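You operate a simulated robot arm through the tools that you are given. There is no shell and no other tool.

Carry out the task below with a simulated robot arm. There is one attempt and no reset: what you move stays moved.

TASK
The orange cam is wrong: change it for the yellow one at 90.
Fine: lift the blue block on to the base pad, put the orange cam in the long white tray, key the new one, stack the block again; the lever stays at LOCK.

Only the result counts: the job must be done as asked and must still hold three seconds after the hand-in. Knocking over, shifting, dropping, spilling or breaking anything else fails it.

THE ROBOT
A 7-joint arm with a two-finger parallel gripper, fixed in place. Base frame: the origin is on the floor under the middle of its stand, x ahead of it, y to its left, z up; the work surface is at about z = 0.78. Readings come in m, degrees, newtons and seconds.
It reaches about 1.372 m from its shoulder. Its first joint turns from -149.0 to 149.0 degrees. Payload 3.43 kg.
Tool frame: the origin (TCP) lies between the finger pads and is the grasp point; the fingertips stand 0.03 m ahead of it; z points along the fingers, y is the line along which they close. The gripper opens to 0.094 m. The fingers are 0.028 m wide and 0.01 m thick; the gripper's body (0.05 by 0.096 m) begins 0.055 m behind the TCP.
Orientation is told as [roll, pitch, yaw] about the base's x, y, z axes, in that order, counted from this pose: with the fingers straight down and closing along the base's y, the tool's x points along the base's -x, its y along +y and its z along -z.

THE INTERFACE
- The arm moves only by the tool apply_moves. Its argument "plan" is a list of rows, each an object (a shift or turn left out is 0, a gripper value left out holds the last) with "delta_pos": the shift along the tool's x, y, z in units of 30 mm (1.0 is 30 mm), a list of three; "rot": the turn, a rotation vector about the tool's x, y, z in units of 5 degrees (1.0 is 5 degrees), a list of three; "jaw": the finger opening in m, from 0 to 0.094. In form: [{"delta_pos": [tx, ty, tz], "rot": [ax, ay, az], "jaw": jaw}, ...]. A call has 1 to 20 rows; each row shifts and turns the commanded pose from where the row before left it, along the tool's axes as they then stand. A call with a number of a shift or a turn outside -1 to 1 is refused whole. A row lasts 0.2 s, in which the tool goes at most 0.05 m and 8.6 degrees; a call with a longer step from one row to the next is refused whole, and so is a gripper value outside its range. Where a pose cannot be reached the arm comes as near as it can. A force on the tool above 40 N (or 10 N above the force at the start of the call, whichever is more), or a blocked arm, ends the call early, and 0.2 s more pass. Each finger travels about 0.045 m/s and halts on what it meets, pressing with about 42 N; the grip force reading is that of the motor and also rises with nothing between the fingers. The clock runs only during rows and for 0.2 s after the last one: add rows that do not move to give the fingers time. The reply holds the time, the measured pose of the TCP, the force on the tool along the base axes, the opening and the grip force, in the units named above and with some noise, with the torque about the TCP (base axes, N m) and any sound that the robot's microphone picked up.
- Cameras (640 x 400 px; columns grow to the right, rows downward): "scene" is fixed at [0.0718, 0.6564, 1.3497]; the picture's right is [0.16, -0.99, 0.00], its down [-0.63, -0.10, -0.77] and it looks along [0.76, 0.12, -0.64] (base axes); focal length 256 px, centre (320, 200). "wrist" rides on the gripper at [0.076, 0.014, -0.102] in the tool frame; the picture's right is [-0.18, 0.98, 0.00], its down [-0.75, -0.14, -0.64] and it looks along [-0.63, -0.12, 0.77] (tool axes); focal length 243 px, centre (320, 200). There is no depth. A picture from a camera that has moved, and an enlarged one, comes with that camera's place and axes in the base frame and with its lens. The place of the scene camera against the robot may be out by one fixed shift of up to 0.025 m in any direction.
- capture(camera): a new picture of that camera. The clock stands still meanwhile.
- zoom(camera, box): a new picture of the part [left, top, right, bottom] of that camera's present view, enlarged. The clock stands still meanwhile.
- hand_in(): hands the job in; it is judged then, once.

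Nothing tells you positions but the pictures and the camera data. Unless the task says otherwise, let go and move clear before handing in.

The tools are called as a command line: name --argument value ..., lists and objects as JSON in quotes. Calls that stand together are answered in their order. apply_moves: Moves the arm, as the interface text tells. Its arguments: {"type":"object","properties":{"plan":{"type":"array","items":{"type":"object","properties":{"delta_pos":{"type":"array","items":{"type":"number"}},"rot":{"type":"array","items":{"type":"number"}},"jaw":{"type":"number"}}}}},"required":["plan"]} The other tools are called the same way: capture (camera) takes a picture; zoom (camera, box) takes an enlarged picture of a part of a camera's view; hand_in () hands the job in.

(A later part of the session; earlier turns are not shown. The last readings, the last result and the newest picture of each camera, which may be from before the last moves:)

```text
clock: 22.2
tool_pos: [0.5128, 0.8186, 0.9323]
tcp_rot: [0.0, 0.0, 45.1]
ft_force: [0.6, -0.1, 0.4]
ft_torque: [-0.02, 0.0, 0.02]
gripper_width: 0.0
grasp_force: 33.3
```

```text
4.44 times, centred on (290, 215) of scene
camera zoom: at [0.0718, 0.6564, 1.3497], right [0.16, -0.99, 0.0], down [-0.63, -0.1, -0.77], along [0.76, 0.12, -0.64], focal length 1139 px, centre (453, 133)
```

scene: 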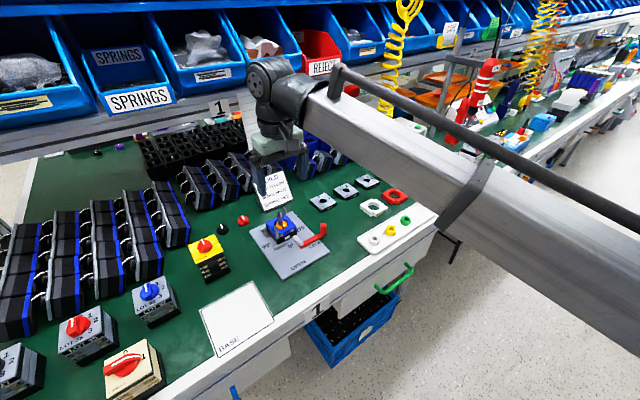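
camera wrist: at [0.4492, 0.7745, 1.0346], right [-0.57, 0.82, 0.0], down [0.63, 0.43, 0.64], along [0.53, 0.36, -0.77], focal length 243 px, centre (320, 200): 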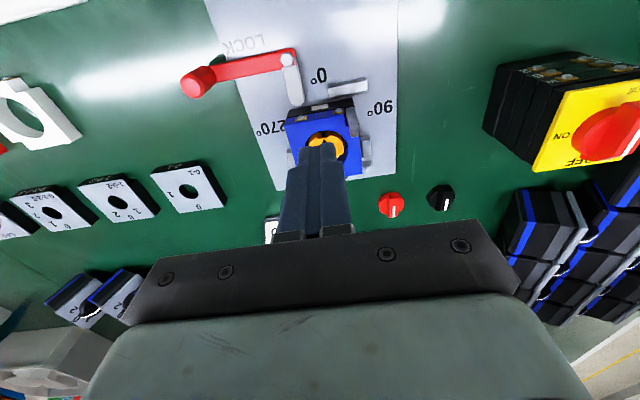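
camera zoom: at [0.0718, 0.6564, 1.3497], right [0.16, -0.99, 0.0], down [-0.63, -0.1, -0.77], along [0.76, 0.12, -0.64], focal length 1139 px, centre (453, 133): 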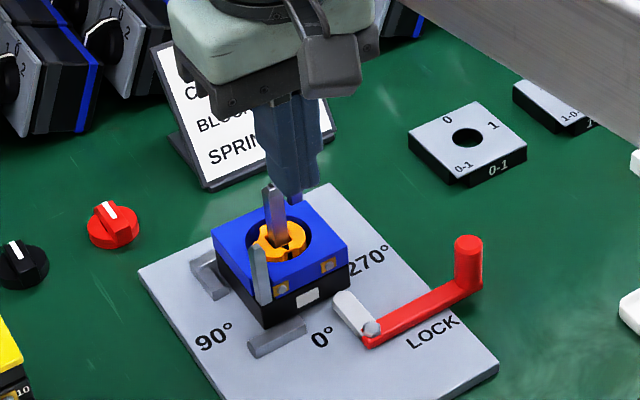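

apply_moves --plan '[{"delta_pos": [0, 0, 0.75]}, {"delta_pos": [0, 0, 0.75]}, {"delta_pos": [0, 0, 0.7]}, {"delta_pos": [0, 0, 0]}]'

zoom --camera "scene" --box '[265, 205, 305, 240]'

zoom --camera "wrist" --box '[240, 50, 400, 220]'

```text
clock: 23.2
tool_pos: [0.5118, 0.8193, 0.8661]
tcp_rot: [0.0, 0.0, 45.0]
ft_force: [-0.6, 0.4, 0.5]
ft_torque: [0.02, -0.01, 0.0]
gripper_width: 0.0
grasp_force: 33.1
```

```text
11.43 times, centred on (285, 222) of scene
camera zoom: at [0.0718, 0.6564, 1.3497], right [0.16, -0.99, 0.0], down [-0.63, -0.1, -0.77], along [0.76, 0.12, -0.64], focal length 2929 px, centre (720, -57)
```

zoom: 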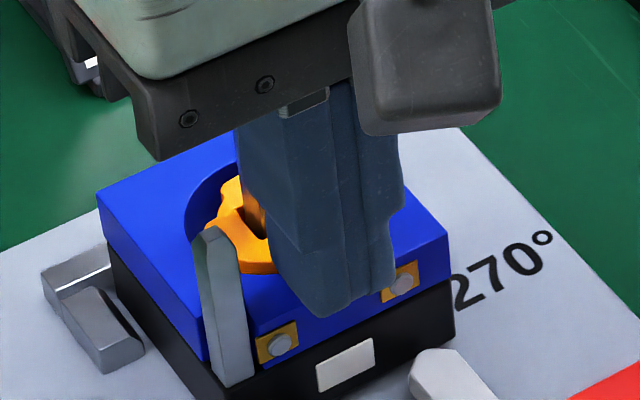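

```text
2.35 times, centred on (320, 135) of wrist
camera zoom: at [0.4479, 0.7745, 0.9686], right [-0.57, 0.82, 0.0], down [0.63, 0.43, 0.64], along [0.53, 0.36, -0.77], focal length 571 px, centre (320, 353)
```

zoom: 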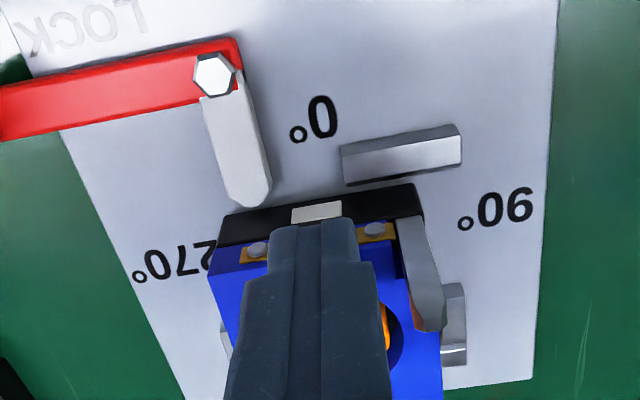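

apply_moves --plan '[{"delta_pos": [0, 0, 0.1]}, {"delta_pos": [0, 0, 0.08]}, {"delta_pos": [0, 0, 0.04]}, {"delta_pos": [0, 0, 0]}]'

zoom --camera "scene" --box '[265, 205, 305, 240]'

```text
clock: 24.2
tool_pos: [0.5127, 0.8178, 0.8585]
tcp_rot: [0.1, -0.1, 45.1]
ft_force: [0.4, -0.1, 9.5]
ft_torque: [0.06, -0.02, 0.01]
gripper_width: 0.0
grasp_force: 33.6
```

```text
11.43 times, centred on (285, 222) of scene
camera zoom: at [0.0718, 0.6564, 1.3497], right [0.16, -0.99, 0.0], down [-0.63, -0.1, -0.77], along [0.76, 0.12, -0.64], focal length 2929 px, centre (720, -57)
```

zoom: 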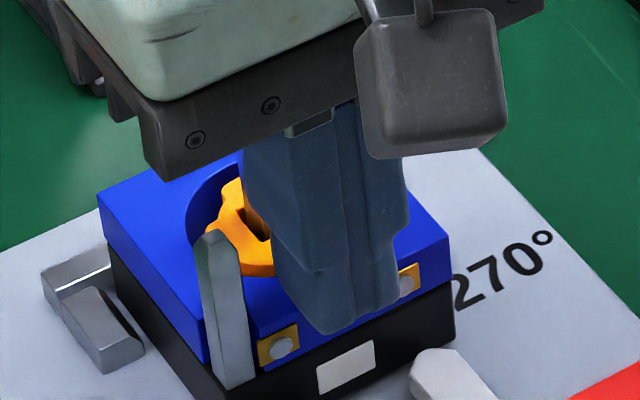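

apply_moves --plan '[{"delta_pos": [0, 0, 0.03]}, {"delta_pos": [0, 0, 0.02]}, {"delta_pos": [0, 0, 0]}]'

apply_moves --plan '[{"delta_pos": [0, 0, 0.03]}, {"delta_pos": [0, 0, 0]}]'

zoom --camera "scene" --box '[265, 205, 305, 240]'

```text
clock: 25.0
tool_pos: [0.5105, 0.8174, 0.8583]
tcp_rot: [0.0, 0.0, 45.1]
ft_force: [-6.4, -1.8, 19.8]
ft_torque: [0.06, 0.04, 0.01]
gripper_width: 0.0
grasp_force: 33.3
```

```text
clock: 25.6
tool_pos: [0.5136, 0.8173, 0.8569]
tcp_rot: [0.0, -0.1, 45.1]
ft_force: [-8.6, -0.8, 23.3]
ft_torque: [0.15, 0.04, 0.13]
gripper_width: 0.0001
grasp_force: 33.1
```

```text
11.43 times, centred on (285, 222) of scene
camera zoom: at [0.0718, 0.6564, 1.3497], right [0.16, -0.99, 0.0], down [-0.63, -0.1, -0.77], along [0.76, 0.12, -0.64], focal length 2929 px, centre (720, -57)
```

zoom: 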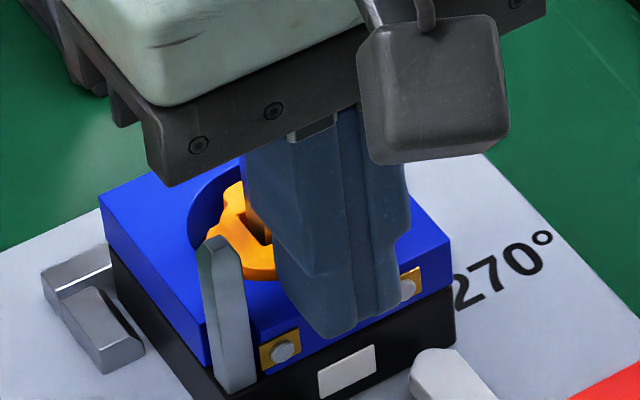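

The housing has come back down to its original place. I'll release the pressure, rise, and verify against the original view.

apply_moves --plan '[{"delta_pos": [0, 0, -0.1]}, {"delta_pos": [0, 0, -0.7]}, {"delta_pos": [0, 0, -0.8]}, {"delta_pos": [0, 0, -0.9]}, {"delta_pos": [-0.58, 0, 0], "jaw": 0.03}, {"delta_pos": [-0.58, 0, 0], "jaw": 0.094}, {"delta_pos": [0, 0, 0], "jaw": 0.094}, {"delta_pos": [0, 0, 0]}, {"delta_pos": [0, 0, 0]}, {"delta_pos": [0, 0, 0]}]'

zoom --camera "scene" --box '[265, 205, 305, 240]'

zoom --camera "wrist" --box '[250, 20, 390, 170]'

zoom --camera "scene" --box '[272, 222, 308, 245]'

```text
clock: 27.8
tool_pos: [0.5379, 0.8427, 0.9328]
tcp_rot: [0.0, 0.0, 45.0]
ft_force: [0.4, 0.3, 0.3]
ft_torque: [-0.02, 0.05, -0.01]
gripper_width: 0.0938
grasp_force: 0.1
```

```text
11.43 times, centred on (285, 222) of scene
camera zoom: at [0.0718, 0.6564, 1.3497], right [0.16, -0.99, 0.0], down [-0.63, -0.1, -0.77], along [0.76, 0.12, -0.64], focal length 2929 px, centre (720, -57)
```

zoom: 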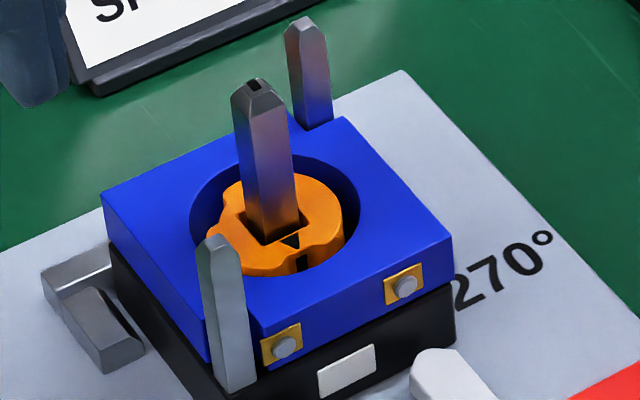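

```text
2.67 times, centred on (320, 95) of wrist
camera zoom: at [0.4742, 0.799, 1.0341], right [-0.57, 0.82, 0.0], down [0.63, 0.43, 0.64], along [0.53, 0.36, -0.77], focal length 647 px, centre (320, 480)
```

zoom: 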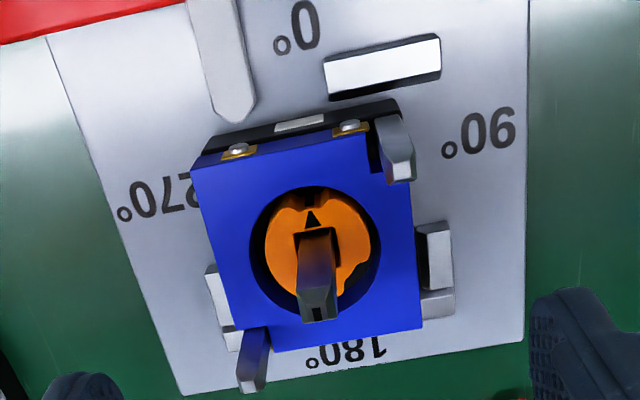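

```text
16.00 times, centred on (290, 234) of scene
camera zoom: at [0.0718, 0.6564, 1.3497], right [0.16, -0.99, 0.0], down [-0.63, -0.1, -0.77], along [0.76, 0.12, -0.64], focal length 4101 px, centre (800, -336)
```

zoom: 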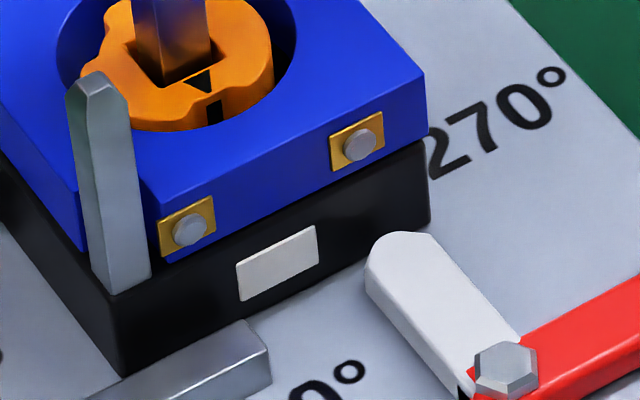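

The black housing is back in place, and the blue block is now sitting about 2 mm proud of it, so it's just a tight friction fit on the rods. I'll regrip with the tips clear of the housing and pull slowly.

apply_moves --plan '[{"delta_pos": [0, -0.02, 0.8], "jaw": 0.094}, {"delta_pos": [0, 0, 0.8]}, {"delta_pos": [0, 0, 0.8]}, {"delta_pos": [0, 0, 0.52]}, {"delta_pos": [0, 0, 0]}, {"delta_pos": [0, 0, 0]}]'

zoom --camera "wrist" --box '[210, 50, 430, 220]'

zoom --camera "scene" --box '[265, 205, 305, 240]'

```text
clock: 29.2
tool_pos: [0.5382, 0.8423, 0.8443]
tcp_rot: [0.0, 0.0, 44.9]
ft_force: [0.1, -0.2, -0.9]
ft_torque: [0.02, -0.04, 0.0]
gripper_width: 0.0943
grasp_force: 0.1
```

```text
2.35 times, centred on (320, 135) of wrist
camera zoom: at [0.4747, 0.7985, 0.9466], right [-0.57, 0.82, 0.0], down [0.63, 0.43, 0.64], along [0.53, 0.36, -0.77], focal length 571 px, centre (320, 353)
```

zoom: 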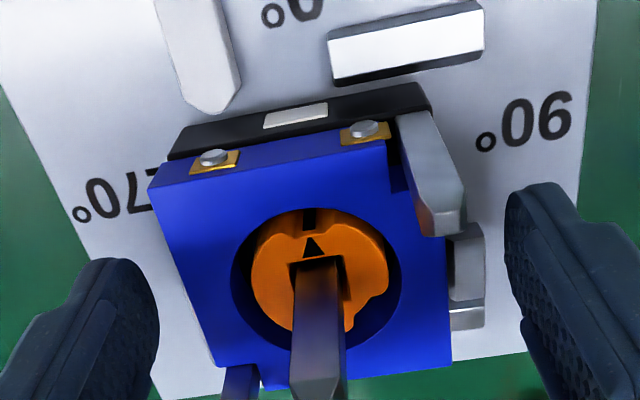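

```text
11.43 times, centred on (285, 222) of scene
camera zoom: at [0.0718, 0.6564, 1.3497], right [0.16, -0.99, 0.0], down [-0.63, -0.1, -0.77], along [0.76, 0.12, -0.64], focal length 2929 px, centre (720, -57)
```

zoom: 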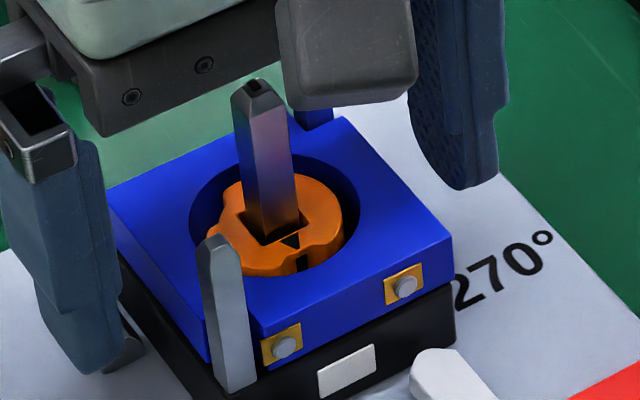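

apply_moves --plan '[{"delta_pos": [-0.02, -0.04, 0.04], "jaw": 0.094}, {"jaw": 0.08}, {"jaw": 0.068}, {"jaw": 0.055}, {"jaw": 0.05}, {"jaw": 0.05}, {"jaw": 0.05}]'

zoom --camera "wrist" --box '[210, 50, 430, 220]'

zoom --camera "scene" --box '[265, 205, 305, 240]'

```text
clock: 30.8
tool_pos: [0.5401, 0.8425, 0.8429]
tcp_rot: [0.0, 0.0, 45.0]
ft_force: [0.3, 0.4, 1.0]
ft_torque: [0.04, -0.01, 0.01]
gripper_width: 0.0628
grasp_force: 41.9
```

```text
2.35 times, centred on (320, 135) of wrist
camera zoom: at [0.4761, 0.7978, 0.9453], right [-0.57, 0.82, 0.0], down [0.63, 0.43, 0.64], along [0.53, 0.36, -0.77], focal length 571 px, centre (320, 353)
```

zoom: 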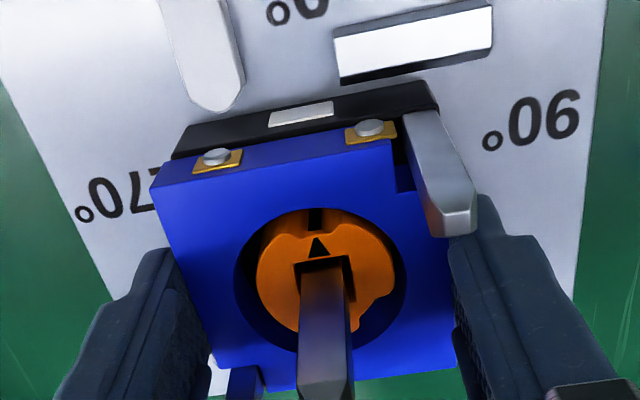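

```text
11.43 times, centred on (285, 222) of scene
camera zoom: at [0.0718, 0.6564, 1.3497], right [0.16, -0.99, 0.0], down [-0.63, -0.1, -0.77], along [0.76, 0.12, -0.64], focal length 2929 px, centre (720, -57)
```

zoom: 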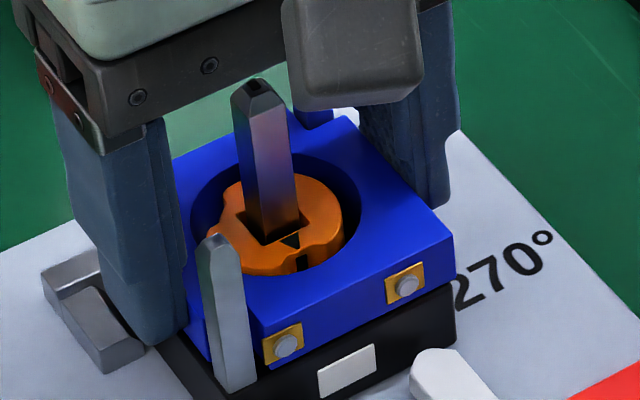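

apply_moves --plan '[{"delta_pos": [0, 0, -0.03]}, {"delta_pos": [0, 0, 0]}]'

apply_moves --plan '[{"delta_pos": [0, 0, -0.03]}, {"delta_pos": [0, 0, 0]}]'

zoom --camera "scene" --box '[265, 205, 305, 240]'

```text
clock: 31.4
tool_pos: [0.539, 0.8428, 0.8432]
tcp_rot: [0.0, 0.0, 45.1]
ft_force: [0.0, -0.4, -0.4]
ft_torque: [0.04, 0.0, 0.0]
gripper_width: 0.0628
grasp_force: 41.9
```

```text
clock: 32.0
tool_pos: [0.5391, 0.8421, 0.8438]
tcp_rot: [0.1, 0.0, 45.0]
ft_force: [0.1, 0.5, 0.4]
ft_torque: [0.0, -0.02, -0.04]
gripper_width: 0.0627
grasp_force: 41.3
```

```text
11.43 times, centred on (285, 222) of scene
camera zoom: at [0.0718, 0.6564, 1.3497], right [0.16, -0.99, 0.0], down [-0.63, -0.1, -0.77], along [0.76, 0.12, -0.64], focal length 2929 px, centre (720, -57)
```

zoom: 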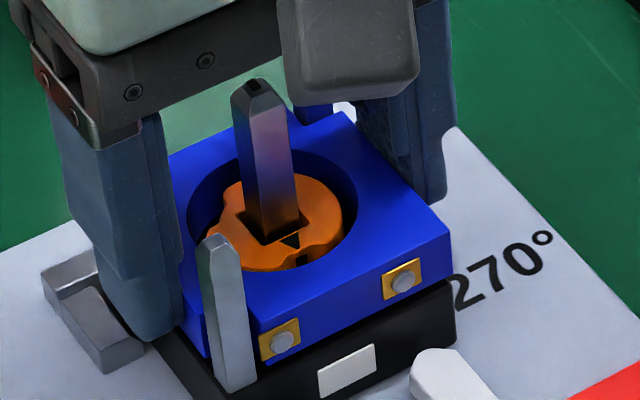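

The snap has released: the block now rises freely with no force while the housing stays put. I'll continue straight up.

apply_moves --plan '[{"delta_pos": [0, 0, -0.1]}, {"delta_pos": [0, 0, -0.1]}, {"delta_pos": [0, 0, -0.15]}, {"delta_pos": [0, 0, -0.15]}, {"delta_pos": [0, 0, 0]}]'

zoom --camera "scene" --box '[255, 190, 315, 242]'

```text
clock: 33.2
tool_pos: [0.538, 0.8432, 0.86]
tcp_rot: [0.0, 0.0, 45.0]
ft_force: [0.8, 1.0, -0.1]
ft_torque: [-0.01, 0.01, 0.0]
gripper_width: 0.063
grasp_force: 42.3
```

```text
7.69 times, centred on (285, 216) of scene
camera zoom: at [0.0718, 0.6564, 1.3497], right [0.16, -0.99, 0.0], down [-0.63, -0.1, -0.77], along [0.76, 0.12, -0.64], focal length 1972 px, centre (589, 77)
```

zoom: 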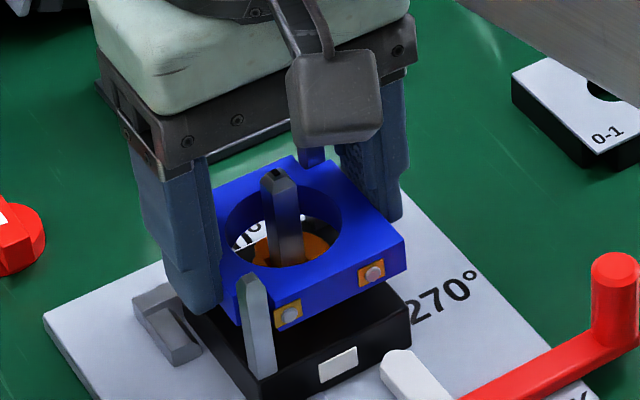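

apply_moves --plan '[{"delta_pos": [0, 0, -0.3]}, {"delta_pos": [0, 0, -0.4]}, {"delta_pos": [0, 0, -0.5]}, {"delta_pos": [0, 0, -0.6]}, {"delta_pos": [0, 0, -0.6]}, {"delta_pos": [0, 0, -0.6]}, {"delta_pos": [0, 0, 0]}]'

zoom --camera "scene" --box '[230, 150, 350, 260]'

capture --camera "wrist"

```text
clock: 34.8
tool_pos: [0.5415, 0.8425, 0.9499]
tcp_rot: [0.0, 0.0, 45.0]
ft_force: [-0.4, 0.2, -0.8]
ft_torque: [-0.01, -0.02, -0.02]
gripper_width: 0.063
grasp_force: 42.0
```

```text
3.64 times, centred on (290, 205) of scene
camera zoom: at [0.0718, 0.6564, 1.3497], right [0.16, -0.99, 0.0], down [-0.63, -0.1, -0.77], along [0.76, 0.12, -0.64], focal length 932 px, centre (429, 182)
```

zoom: 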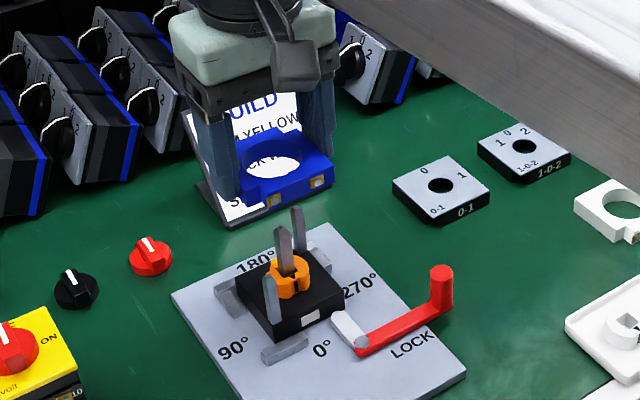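

```text
taken
camera wrist: at [0.4775, 0.799, 1.0529], right [-0.57, 0.82, 0.0], down [0.63, 0.43, 0.64], along [0.53, 0.36, -0.77], focal length 243 px, centre (320, 200)
```

wrist: 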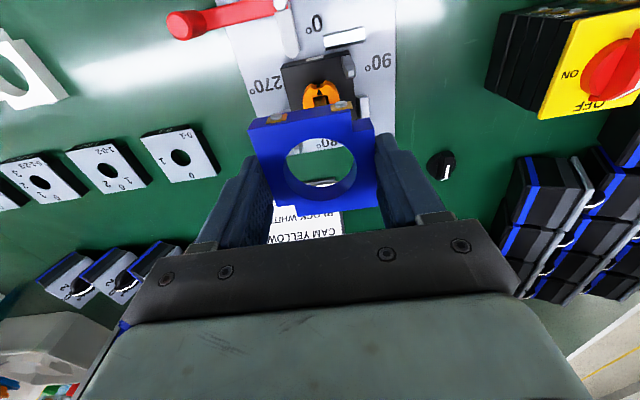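

The block is free and in the gripper, leaving the orange cam on the shaft with the housing undisturbed. I'll carry it at height to above the base pad, near (0.296, 0.879).

apply_moves --plan '[{"delta_pos": [0.3, 0.4, 0]}, {"delta_pos": [0.6, 0.82, 0]}, {"delta_pos": [0.6, 0.82, 0]}, {"delta_pos": [0.6, 0.82, 0]}, {"delta_pos": [0.6, 0.82, 0]}, {"delta_pos": [0.6, 0.82, 0]}, {"delta_pos": [0.6, 0.82, 0]}, {"delta_pos": [0.6, 0.82, 0]}, {"delta_pos": [0.3, 0.4, 0]}, {"delta_pos": [0, 0, 0]}, {"delta_pos": [0, 0, 0]}]'

capture --camera "wrist"

capture --camera "scene"

zoom --camera "scene" --box '[265, 205, 305, 240]'

```text
clock: 37.2
tool_pos: [0.2999, 0.8788, 0.9478]
tcp_rot: [0.0, 0.1, 45.1]
ft_force: [-0.3, -0.3, 0.0]
ft_torque: [-0.03, -0.01, -0.02]
gripper_width: 0.0626
grasp_force: 42.4
```

```text
taken
camera wrist: at [0.2355, 0.8351, 1.0505], right [-0.57, 0.82, 0.0], down [0.63, 0.43, 0.64], along [0.53, 0.36, -0.77], focal length 243 px, centre (320, 200)
```

wrist: 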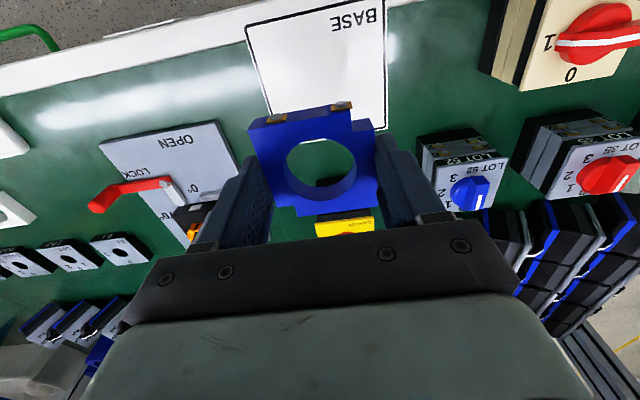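

```text
taken
```

scene: 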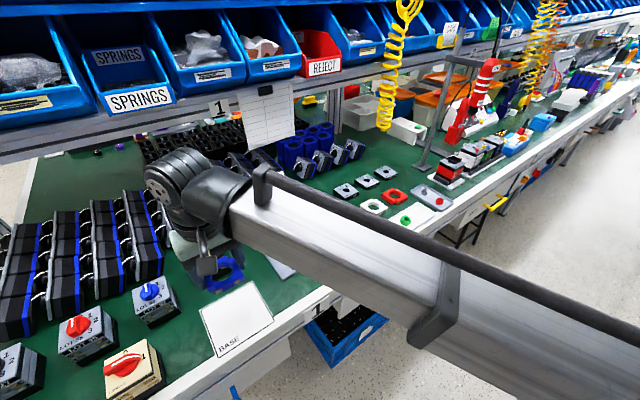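

```text
11.43 times, centred on (285, 222) of scene
camera zoom: at [0.0718, 0.6564, 1.3497], right [0.16, -0.99, 0.0], down [-0.63, -0.1, -0.77], along [0.76, 0.12, -0.64], focal length 2929 px, centre (720, -57)
```

zoom: 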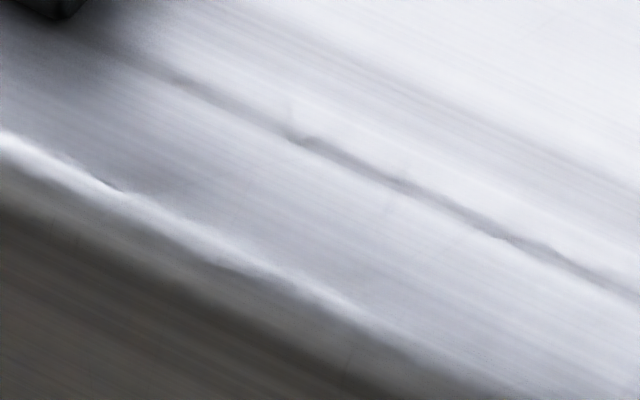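

The pad is right beneath; its centre is about 7 mm and 6 mm off in tool x and y. I'll correct that and lower the block toward the pad.

apply_moves --plan '[{"delta_pos": [0.24, 0.2, 0.4]}, {"delta_pos": [0, 0, 0.7]}, {"delta_pos": [0, 0, 0.7]}, {"delta_pos": [0, 0, 0.7]}, {"delta_pos": [0, 0, 0.7]}, {"delta_pos": [0, 0, 0.6]}, {"delta_pos": [0, 0, 0.35]}, {"delta_pos": [0, 0, 0]}]'

capture --camera "wrist"

zoom --camera "scene" --box '[180, 240, 300, 360]'

```text
clock: 39.0
tool_pos: [0.2902, 0.8775, 0.8246]
tcp_rot: [-0.1, 0.0, 45.2]
ft_force: [-0.6, 0.7, -1.4]
ft_torque: [-0.01, -0.02, -0.03]
gripper_width: 0.0627
grasp_force: 42.5
```

```text
taken
camera wrist: at [0.2274, 0.8335, 0.9272], right [-0.57, 0.82, 0.0], down [0.63, 0.43, 0.64], along [0.53, 0.36, -0.77], focal length 243 px, centre (320, 200)
```

wrist: 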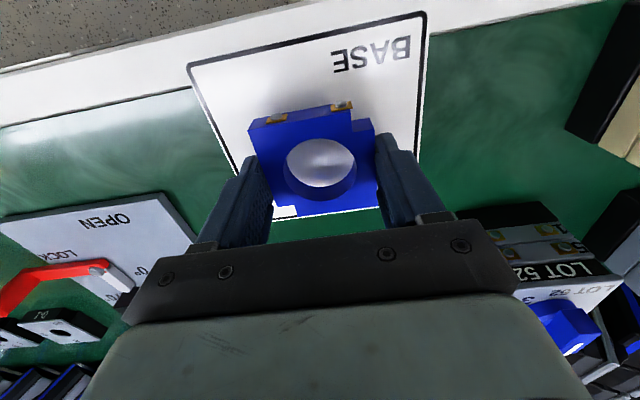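

```text
3.33 times, centred on (240, 300) of scene
camera zoom: at [0.0718, 0.6564, 1.3497], right [0.16, -0.99, 0.0], down [-0.63, -0.1, -0.77], along [0.76, 0.12, -0.64], focal length 854 px, centre (587, -133)
```

zoom: 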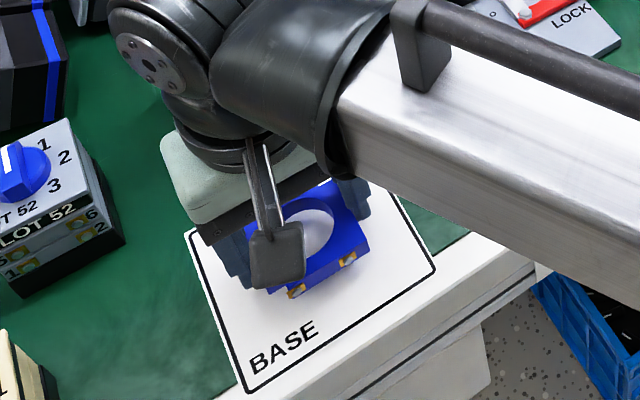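

apply_moves --plan '[{"delta_pos": [0.1, 0, 0.1]}, {"delta_pos": [0, 0, 0.06]}, {"delta_pos": [0, 0, 0.06]}, {"delta_pos": [0, 0, 0]}]'

zoom --camera "scene" --box '[210, 270, 280, 340]'

```text
clock: 40.0
tool_pos: [0.2877, 0.8745, 0.8178]
tcp_rot: [0.1, -0.1, 45.1]
ft_force: [-0.7, 0.3, -0.3]
ft_torque: [-0.04, 0.02, 0.0]
gripper_width: 0.0626
grasp_force: 42.1
```

```text
5.71 times, centred on (245, 305) of scene
camera zoom: at [0.0718, 0.6564, 1.3497], right [0.16, -0.99, 0.0], down [-0.63, -0.1, -0.77], along [0.76, 0.12, -0.64], focal length 1464 px, centre (749, -400)
```

zoom: 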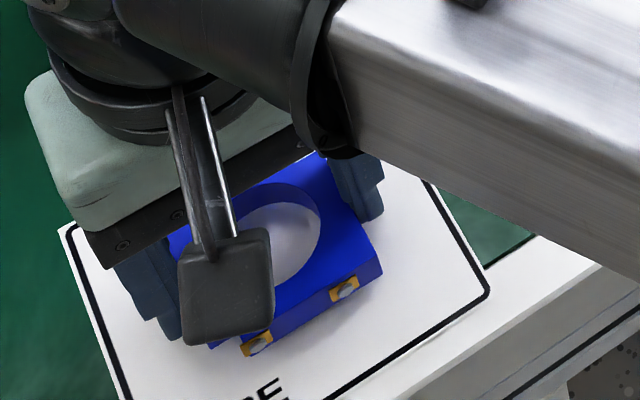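

apply_moves --plan '[{"delta_pos": [0, 0, 0.05]}, {"delta_pos": [0, 0, 0]}]'

apply_moves --plan '[{"delta_pos": [0, 0, 0.03]}, {"delta_pos": [0, 0, 0]}]'

apply_moves --plan '[{"delta_pos": [0, 0, 0.03]}, {"delta_pos": [0, 0, 0]}]'

```text
clock: 40.6
tool_pos: [0.2883, 0.8763, 0.8165]
tcp_rot: [-0.1, 0.1, 45.1]
ft_force: [0.3, 0.2, -0.8]
ft_torque: [0.0, -0.02, 0.01]
gripper_width: 0.0627
grasp_force: 41.6
```

```text
clock: 41.2
tool_pos: [0.2883, 0.8757, 0.8145]
tcp_rot: [0.1, 0.0, 45.1]
ft_force: [0.5, -0.5, -0.4]
ft_torque: [0.01, 0.03, 0.0]
gripper_width: 0.0628
grasp_force: 42.3
```

```text
clock: 41.8
tool_pos: [0.2877, 0.875, 0.8147]
tcp_rot: [0.0, -0.1, 45.1]
ft_force: [0.8, 1.1, -0.2]
ft_torque: [0.0, 0.0, -0.01]
gripper_width: 0.063
grasp_force: 42.3
```

apply_moves --plan '[{"delta_pos": [0, 0, 0.02]}, {"delta_pos": [0, 0, 0]}]'

apply_moves --plan '[{"delta_pos": [0, 0, 0.02]}, {"delta_pos": [0, 0, 0]}]'

zoom --camera "scene" --box '[210, 270, 280, 340]'

```text
clock: 42.4
tool_pos: [0.2879, 0.8754, 0.8131]
tcp_rot: [0.0, 0.0, 45.1]
ft_force: [0.2, -0.5, -0.2]
ft_torque: [-0.03, 0.02, 0.0]
gripper_width: 0.0627
grasp_force: 41.9
```

```text
clock: 43.0
tool_pos: [0.2865, 0.8762, 0.8137]
tcp_rot: [0.0, 0.0, 45.1]
ft_force: [-0.1, -0.1, 0.9]
ft_torque: [0.01, 0.02, -0.01]
gripper_width: 0.0628
grasp_force: 41.8
```

```text
5.71 times, centred on (245, 305) of scene
camera zoom: at [0.0718, 0.6564, 1.3497], right [0.16, -0.99, 0.0], down [-0.63, -0.1, -0.77], along [0.76, 0.12, -0.64], focal length 1464 px, centre (749, -400)
```

zoom: 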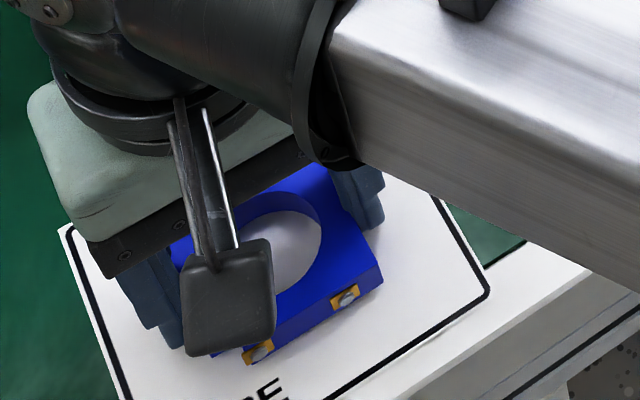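

apply_moves --plan '[{"delta_pos": [0, 0, 0.02]}, {"delta_pos": [0, 0, 0]}]'

apply_moves --plan '[{"delta_pos": [0, 0, 0.02]}, {"delta_pos": [0, 0, 0]}]'

apply_moves --plan '[{"delta_pos": [0, 0, 0.02]}, {"delta_pos": [0, 0, 0]}]'

```text
clock: 43.6
tool_pos: [0.288, 0.8765, 0.8134]
tcp_rot: [0.0, 0.0, 45.0]
ft_force: [-1.1, -0.2, 0.0]
ft_torque: [-0.01, 0.0, -0.02]
gripper_width: 0.0628
grasp_force: 42.1
```

```text
clock: 44.2
tool_pos: [0.2863, 0.876, 0.813]
tcp_rot: [0.1, -0.1, 45.1]
ft_force: [0.3, 0.5, -0.2]
ft_torque: [-0.03, -0.02, 0.02]
gripper_width: 0.0626
grasp_force: 42.1
```

```text
clock: 44.8
tool_pos: [0.288, 0.876, 0.8119]
tcp_rot: [0.0, -0.1, 45.0]
ft_force: [-0.1, 0.0, 0.0]
ft_torque: [0.0, -0.02, -0.03]
gripper_width: 0.0627
grasp_force: 41.9
```

apply_moves --plan '[{"delta_pos": [0, 0, 0.02]}, {"delta_pos": [0, 0, 0]}]'

apply_moves --plan '[{"delta_pos": [0, 0, 0.02]}, {"delta_pos": [0, 0, 0]}]'

zoom --camera "wrist" --box '[220, 70, 420, 230]'

```text
clock: 45.4
tool_pos: [0.2878, 0.8759, 0.8117]
tcp_rot: [0.1, 0.0, 45.1]
ft_force: [0.0, -0.6, -0.1]
ft_torque: [0.03, 0.01, -0.03]
gripper_width: 0.0626
grasp_force: 42.2
```

```text
clock: 46.0
tool_pos: [0.2874, 0.8763, 0.8097]
tcp_rot: [0.0, 0.0, 45.1]
ft_force: [0.7, 0.7, -0.5]
ft_torque: [0.02, 0.01, -0.04]
gripper_width: 0.0627
grasp_force: 41.6
```

```text
2.50 times, centred on (320, 150) of wrist
camera zoom: at [0.2236, 0.8323, 0.913], right [-0.57, 0.82, 0.0], down [0.63, 0.43, 0.64], along [0.53, 0.36, -0.77], focal length 606 px, centre (320, 325)
```

zoom: 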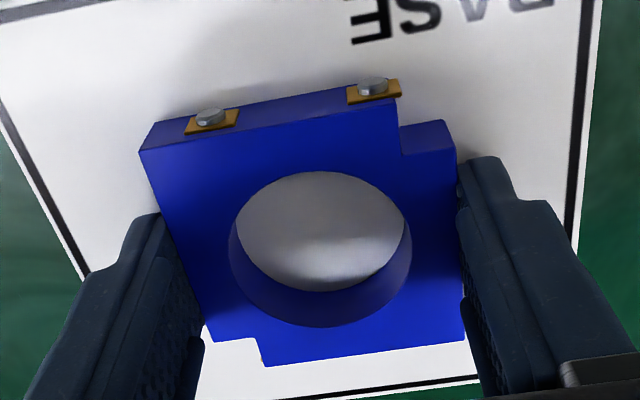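

zoom --camera "scene" --box '[225, 285, 265, 325]'

apply_moves --plan '[{"delta_pos": [0, 0, 0.02]}, {"delta_pos": [0, 0, 0]}]'

apply_moves --plan '[{"delta_pos": [0, 0, 0.02]}, {"delta_pos": [0, 0, 0]}]'

zoom --camera "scene" --box '[225, 285, 265, 325]'

```text
10.00 times, centred on (245, 305) of scene
camera zoom: at [0.0718, 0.6564, 1.3497], right [0.16, -0.99, 0.0], down [-0.63, -0.1, -0.77], along [0.76, 0.12, -0.64], focal length 2563 px, centre (1070, -850)
```

zoom: 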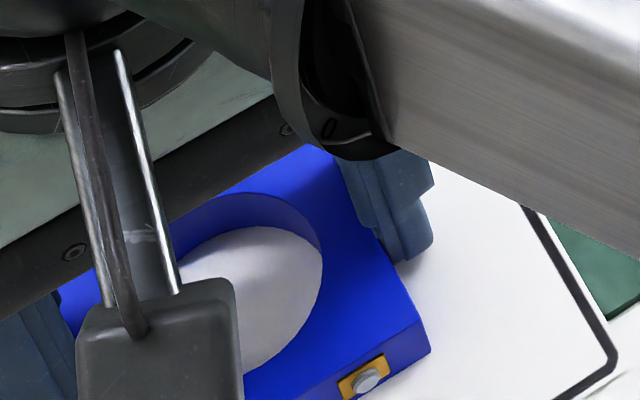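

```text
clock: 46.6
tool_pos: [0.2871, 0.8762, 0.8101]
tcp_rot: [0.0, 0.0, 45.0]
ft_force: [0.4, 0.6, 2.5]
ft_torque: [-0.04, 0.04, 0.0]
gripper_width: 0.0628
grasp_force: 41.8
```

```text
clock: 47.2
tool_pos: [0.287, 0.8767, 0.8108]
tcp_rot: [0.0, -0.1, 45.0]
ft_force: [0.8, 2.4, 7.6]
ft_torque: [-0.2, 0.11, 0.02]
gripper_width: 0.0627
grasp_force: 41.9
```

```text
10.00 times, centred on (245, 305) of scene
camera zoom: at [0.0718, 0.6564, 1.3497], right [0.16, -0.99, 0.0], down [-0.63, -0.1, -0.77], along [0.76, 0.12, -0.64], focal length 2563 px, centre (1070, -850)
```

zoom: 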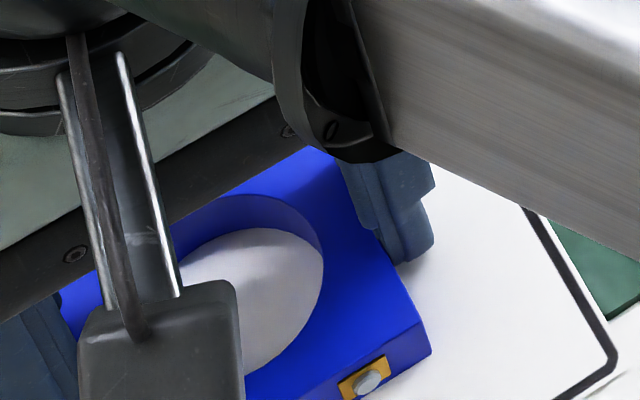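

Contact with the pad at about z 0.810. I'll ease up slightly, open the fingers and rise clear.

apply_moves --plan '[{"delta_pos": [0, 0, -0.02]}, {"jaw": 0.066}, {"jaw": 0.075}, {"jaw": 0.085}, {"jaw": 0.085}, {"jaw": 0.085}]'

zoom --camera "wrist" --box '[220, 70, 420, 230]'

```text
clock: 48.6
tool_pos: [0.2872, 0.876, 0.8098]
tcp_rot: [0.0, 0.0, 45.1]
ft_force: [-1.3, -0.9, 2.2]
ft_torque: [0.02, 0.14, 0.08]
gripper_width: 0.0851
grasp_force: 0.2
```

```text
2.50 times, centred on (320, 150) of wrist
camera zoom: at [0.2234, 0.8319, 0.9126], right [-0.57, 0.82, 0.0], down [0.63, 0.43, 0.64], along [0.53, 0.36, -0.77], focal length 606 px, centre (320, 325)
```

zoom: 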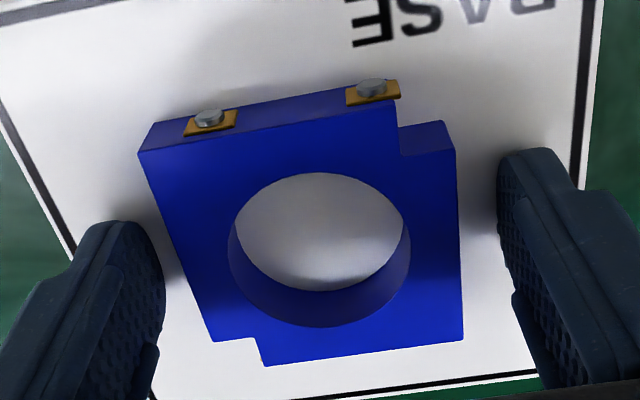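

The block is resting on the pad. I'll rise and go back over the fixture for the orange cam.

apply_moves --plan '[{"delta_pos": [0, 0, -0.4]}, {"delta_pos": [0, 0, -0.85]}, {"delta_pos": [0, 0, -0.85]}, {"delta_pos": [0, 0, -0.85]}, {"delta_pos": [0, 0, -0.85]}, {"delta_pos": [0, 0, -0.87]}, {"delta_pos": [-0.63, -0.83, 0]}, {"delta_pos": [-0.63, -0.83, 0]}, {"delta_pos": [-0.63, -0.83, 0]}, {"delta_pos": [-0.63, -0.83, 0]}, {"delta_pos": [-0.63, -0.83, 0]}, {"delta_pos": [-0.63, -0.83, 0]}, {"delta_pos": [-0.63, -0.83, 0]}, {"delta_pos": [-0.63, -0.83, 0], "jaw": 0.06}, {"delta_pos": [0, 0, 0], "jaw": 0.06}, {"delta_pos": [0, 0, 0]}]'

capture --camera "wrist"

zoom --camera "wrist" --box '[270, 50, 370, 150]'

zoom --camera "scene" --box '[265, 205, 305, 240]'

zoom --camera "scene" --box '[190, 250, 290, 350]'

```text
clock: 52.0
tool_pos: [0.5359, 0.8443, 0.9513]
tcp_rot: [0.0, -0.1, 45.0]
ft_force: [0.3, -0.3, 0.2]
ft_torque: [0.01, -0.02, -0.02]
gripper_width: 0.06
grasp_force: 0.0
```

```text
taken
camera wrist: at [0.4725, 0.7994, 1.0539], right [-0.57, 0.82, 0.0], down [0.63, 0.43, 0.64], along [0.53, 0.36, -0.77], focal length 243 px, centre (320, 200)
```

wrist: 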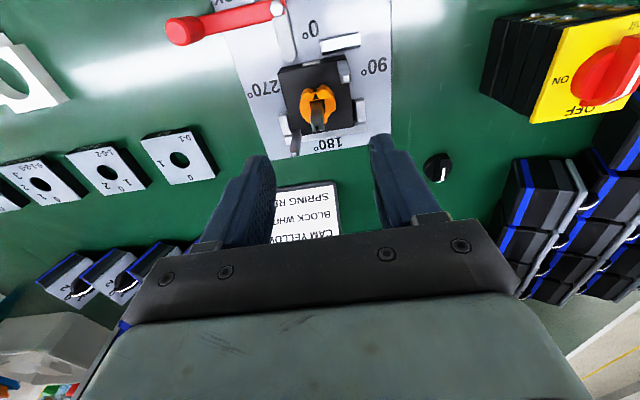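

```text
4.00 times, centred on (320, 100) of wrist
camera zoom: at [0.4725, 0.7994, 1.0539], right [-0.57, 0.82, 0.0], down [0.63, 0.43, 0.64], along [0.53, 0.36, -0.77], focal length 970 px, centre (320, 600)
```

zoom: 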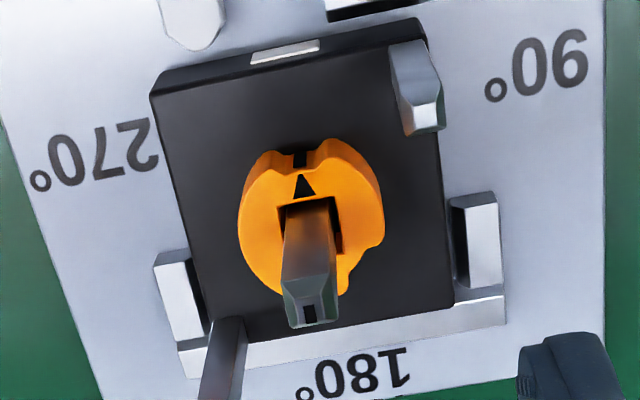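

```text
11.43 times, centred on (285, 222) of scene
camera zoom: at [0.0718, 0.6564, 1.3497], right [0.16, -0.99, 0.0], down [-0.63, -0.1, -0.77], along [0.76, 0.12, -0.64], focal length 2929 px, centre (720, -57)
```

zoom: 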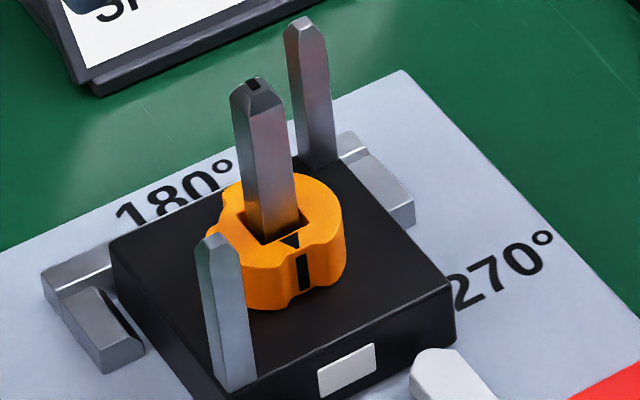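

```text
4.00 times, centred on (240, 300) of scene
camera zoom: at [0.0718, 0.6564, 1.3497], right [0.16, -0.99, 0.0], down [-0.63, -0.1, -0.77], along [0.76, 0.12, -0.64], focal length 1025 px, centre (640, -200)
```

zoom: 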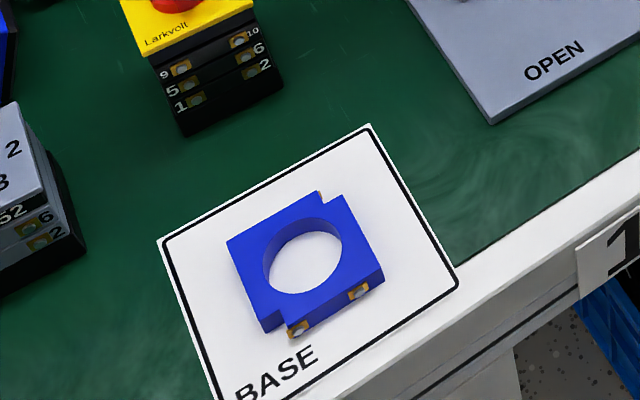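

Everything looks right: the block is on the pad, and the orange cam (about 34 mm across) stands on the housing with its pointer at 0°. I'll centre on it and descend partway.

apply_moves --plan '[{"delta_pos": [0.02, -0.07, 0.6], "jaw": 0.06}, {"delta_pos": [0, 0, 0.6]}, {"delta_pos": [0, 0, 0.6]}, {"delta_pos": [0, 0, 0.6]}, {"delta_pos": [0, 0, 0.6]}, {"delta_pos": [0, 0, 0.4]}, {"delta_pos": [0, 0, 0]}, {"delta_pos": [0, 0, 0]}]'

zoom --camera "wrist" --box '[220, 60, 420, 220]'

zoom --camera "scene" --box '[265, 205, 305, 240]'

```text
clock: 53.8
tool_pos: [0.5356, 0.8402, 0.8477]
tcp_rot: [0.0, 0.0, 45.0]
ft_force: [0.5, -0.1, -0.4]
ft_torque: [-0.01, -0.01, 0.03]
gripper_width: 0.0603
grasp_force: 0.0
```

```text
2.50 times, centred on (320, 140) of wrist
camera zoom: at [0.4724, 0.7959, 0.951], right [-0.57, 0.82, 0.0], down [0.63, 0.43, 0.64], along [0.53, 0.36, -0.77], focal length 606 px, centre (320, 350)
```

zoom: 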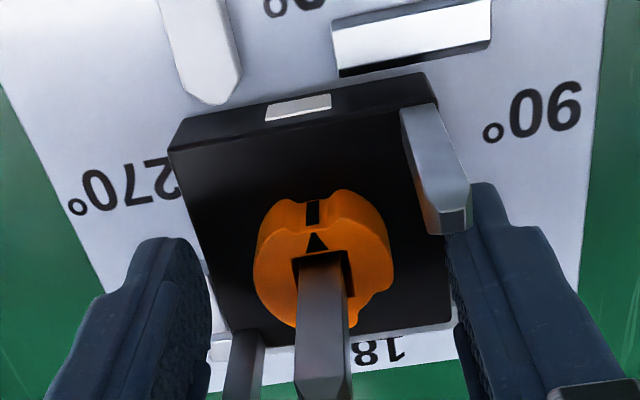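

```text
11.43 times, centred on (285, 222) of scene
camera zoom: at [0.0718, 0.6564, 1.3497], right [0.16, -0.99, 0.0], down [-0.63, -0.1, -0.77], along [0.76, 0.12, -0.64], focal length 2929 px, centre (720, -57)
```

zoom: 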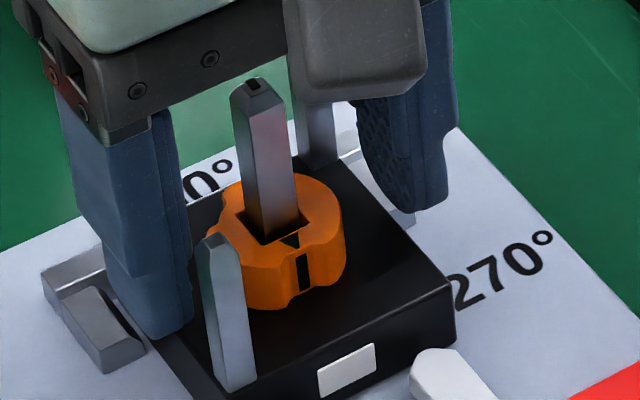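

apply_moves --plan '[{"delta_pos": [-0.03, 0, 0.14]}, {"delta_pos": [0, 0, 0.12]}, {"jaw": 0.045}, {"jaw": 0.03}, {"jaw": 0.025}, {"jaw": 0.025}, {"jaw": 0.025}]'

zoom --camera "wrist" --box '[220, 60, 420, 220]'

zoom --camera "scene" --box '[265, 205, 305, 240]'

```text
clock: 55.4
tool_pos: [0.5363, 0.8394, 0.8419]
tcp_rot: [0.0, 0.0, 45.2]
ft_force: [-0.4, 1.7, 22.3]
ft_torque: [0.06, 0.09, 0.02]
gripper_width: 0.0303
grasp_force: 41.8
```

```text
2.50 times, centred on (320, 140) of wrist
camera zoom: at [0.4731, 0.7959, 0.9446], right [-0.57, 0.82, 0.0], down [0.63, 0.43, 0.64], along [0.53, 0.36, -0.77], focal length 606 px, centre (320, 350)
```

zoom: 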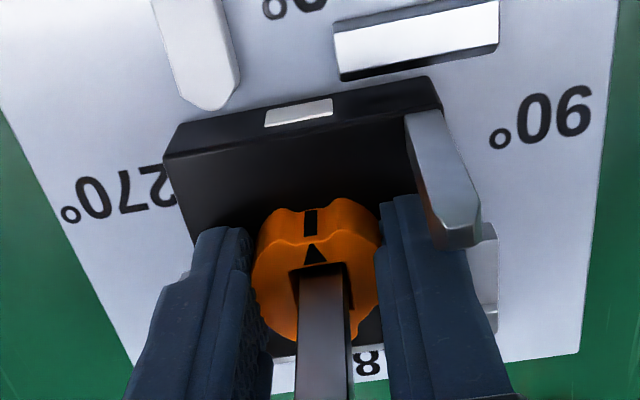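

```text
11.43 times, centred on (285, 222) of scene
camera zoom: at [0.0718, 0.6564, 1.3497], right [0.16, -0.99, 0.0], down [-0.63, -0.1, -0.77], along [0.76, 0.12, -0.64], focal length 2929 px, centre (720, -57)
```

zoom: 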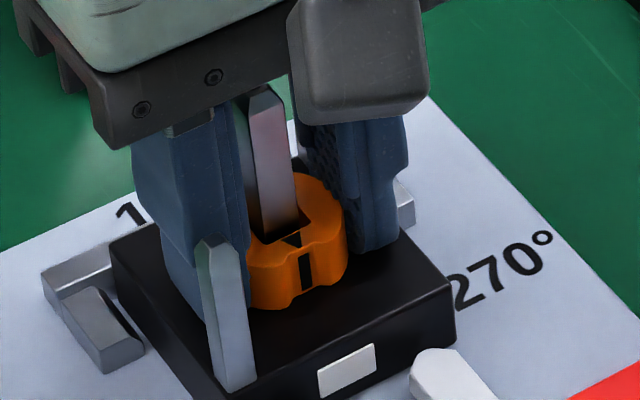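

The fingertips are touching the housing top, which puts it at about z 0.812, and the cam is gripped at 30 mm. I'll lift slowly and check the force and housing at each step.

apply_moves --plan '[{"delta_pos": [0, 0, -0.05]}, {"delta_pos": [0, 0, 0]}]'

apply_moves --plan '[{"delta_pos": [0, 0, -0.03]}, {"delta_pos": [0, 0, 0]}]'

apply_moves --plan '[{"delta_pos": [0, 0, -0.03]}, {"delta_pos": [0, 0, 0]}]'

zoom --camera "scene" --box '[265, 205, 305, 240]'

```text
clock: 56.0
tool_pos: [0.5364, 0.8398, 0.8413]
tcp_rot: [0.0, 0.0, 45.1]
ft_force: [-3.4, -0.1, 8.6]
ft_torque: [0.01, 0.08, 0.02]
gripper_width: 0.0297
grasp_force: 41.6
```

```text
clock: 56.6
tool_pos: [0.5376, 0.8395, 0.8422]
tcp_rot: [-0.1, 0.1, 45.0]
ft_force: [-0.6, -0.2, -0.1]
ft_torque: [0.02, -0.02, -0.04]
gripper_width: 0.0292
grasp_force: 42.9
```

```text
clock: 57.2
tool_pos: [0.5382, 0.84, 0.8452]
tcp_rot: [0.0, 0.0, 45.1]
ft_force: [-0.1, -0.2, 0.1]
ft_torque: [0.01, -0.02, -0.01]
gripper_width: 0.0292
grasp_force: 41.8
```

```text
11.43 times, centred on (285, 222) of scene
camera zoom: at [0.0718, 0.6564, 1.3497], right [0.16, -0.99, 0.0], down [-0.63, -0.1, -0.77], along [0.76, 0.12, -0.64], focal length 2929 px, centre (720, -57)
```

zoom: 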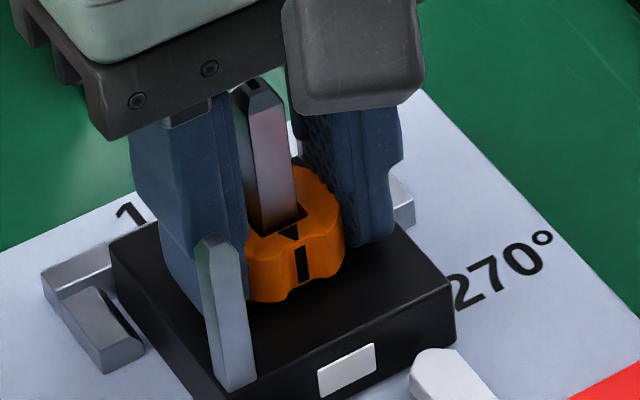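

apply_moves --plan '[{"delta_pos": [0, 0, -0.1]}, {"delta_pos": [0, 0, -0.2]}, {"delta_pos": [0, 0, -0.3]}, {"delta_pos": [0, 0, -0.3]}, {"delta_pos": [0, 0, -0.3]}, {"delta_pos": [0, 0, -0.4]}, {"delta_pos": [0, 0, -0.5]}, {"delta_pos": [0, 0, -0.5]}, {"delta_pos": [0, 0, -0.5]}, {"delta_pos": [0, 0, -0.5]}, {"delta_pos": [0, 0, 0]}]'

capture --camera "wrist"

zoom --camera "wrist" --box '[260, 130, 380, 230]'

zoom --camera "scene" --box '[230, 150, 350, 260]'

```text
clock: 59.6
tool_pos: [0.537, 0.8399, 0.9529]
tcp_rot: [-0.1, 0.0, 45.0]
ft_force: [-0.1, -0.4, -1.1]
ft_torque: [0.02, 0.01, 0.01]
gripper_width: 0.0295
grasp_force: 41.8
```

```text
taken
camera wrist: at [0.4731, 0.7971, 1.0562], right [-0.57, 0.82, 0.0], down [0.63, 0.43, 0.64], along [0.53, 0.36, -0.77], focal length 243 px, centre (320, 200)
```

wrist: 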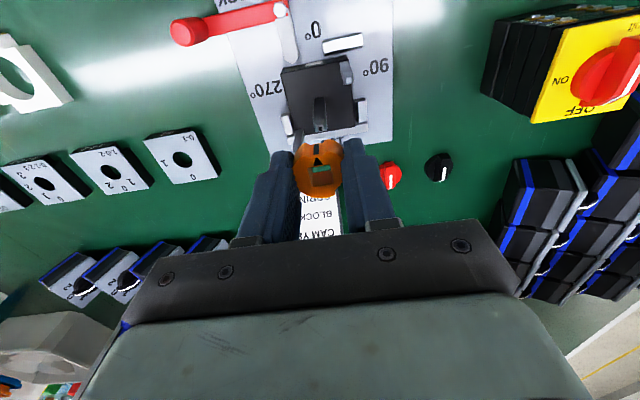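

```text
4.00 times, centred on (320, 180) of wrist
camera zoom: at [0.4731, 0.7971, 1.0562], right [-0.57, 0.82, 0.0], down [0.63, 0.43, 0.64], along [0.53, 0.36, -0.77], focal length 970 px, centre (320, 280)
```

zoom: 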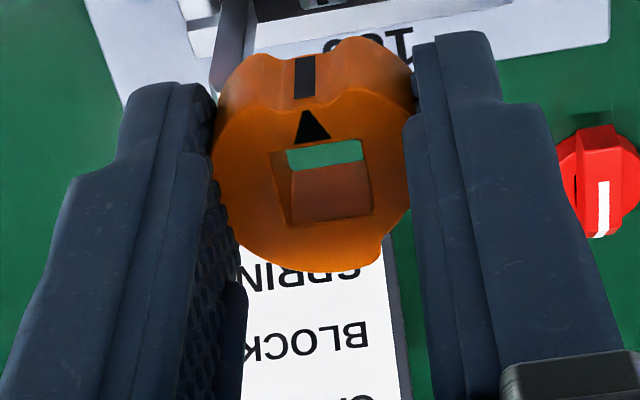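

```text
3.64 times, centred on (290, 205) of scene
camera zoom: at [0.0718, 0.6564, 1.3497], right [0.16, -0.99, 0.0], down [-0.63, -0.1, -0.77], along [0.76, 0.12, -0.64], focal length 932 px, centre (429, 182)
```

zoom: 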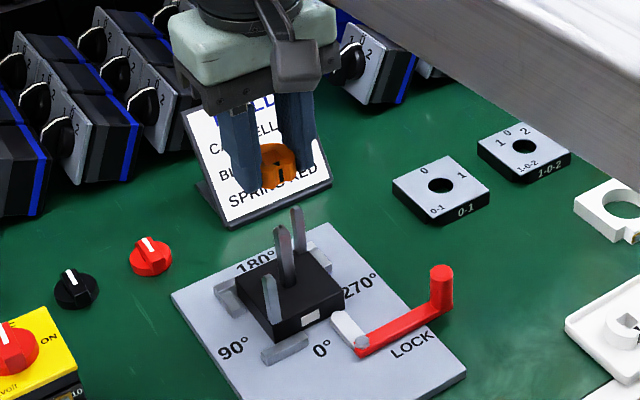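

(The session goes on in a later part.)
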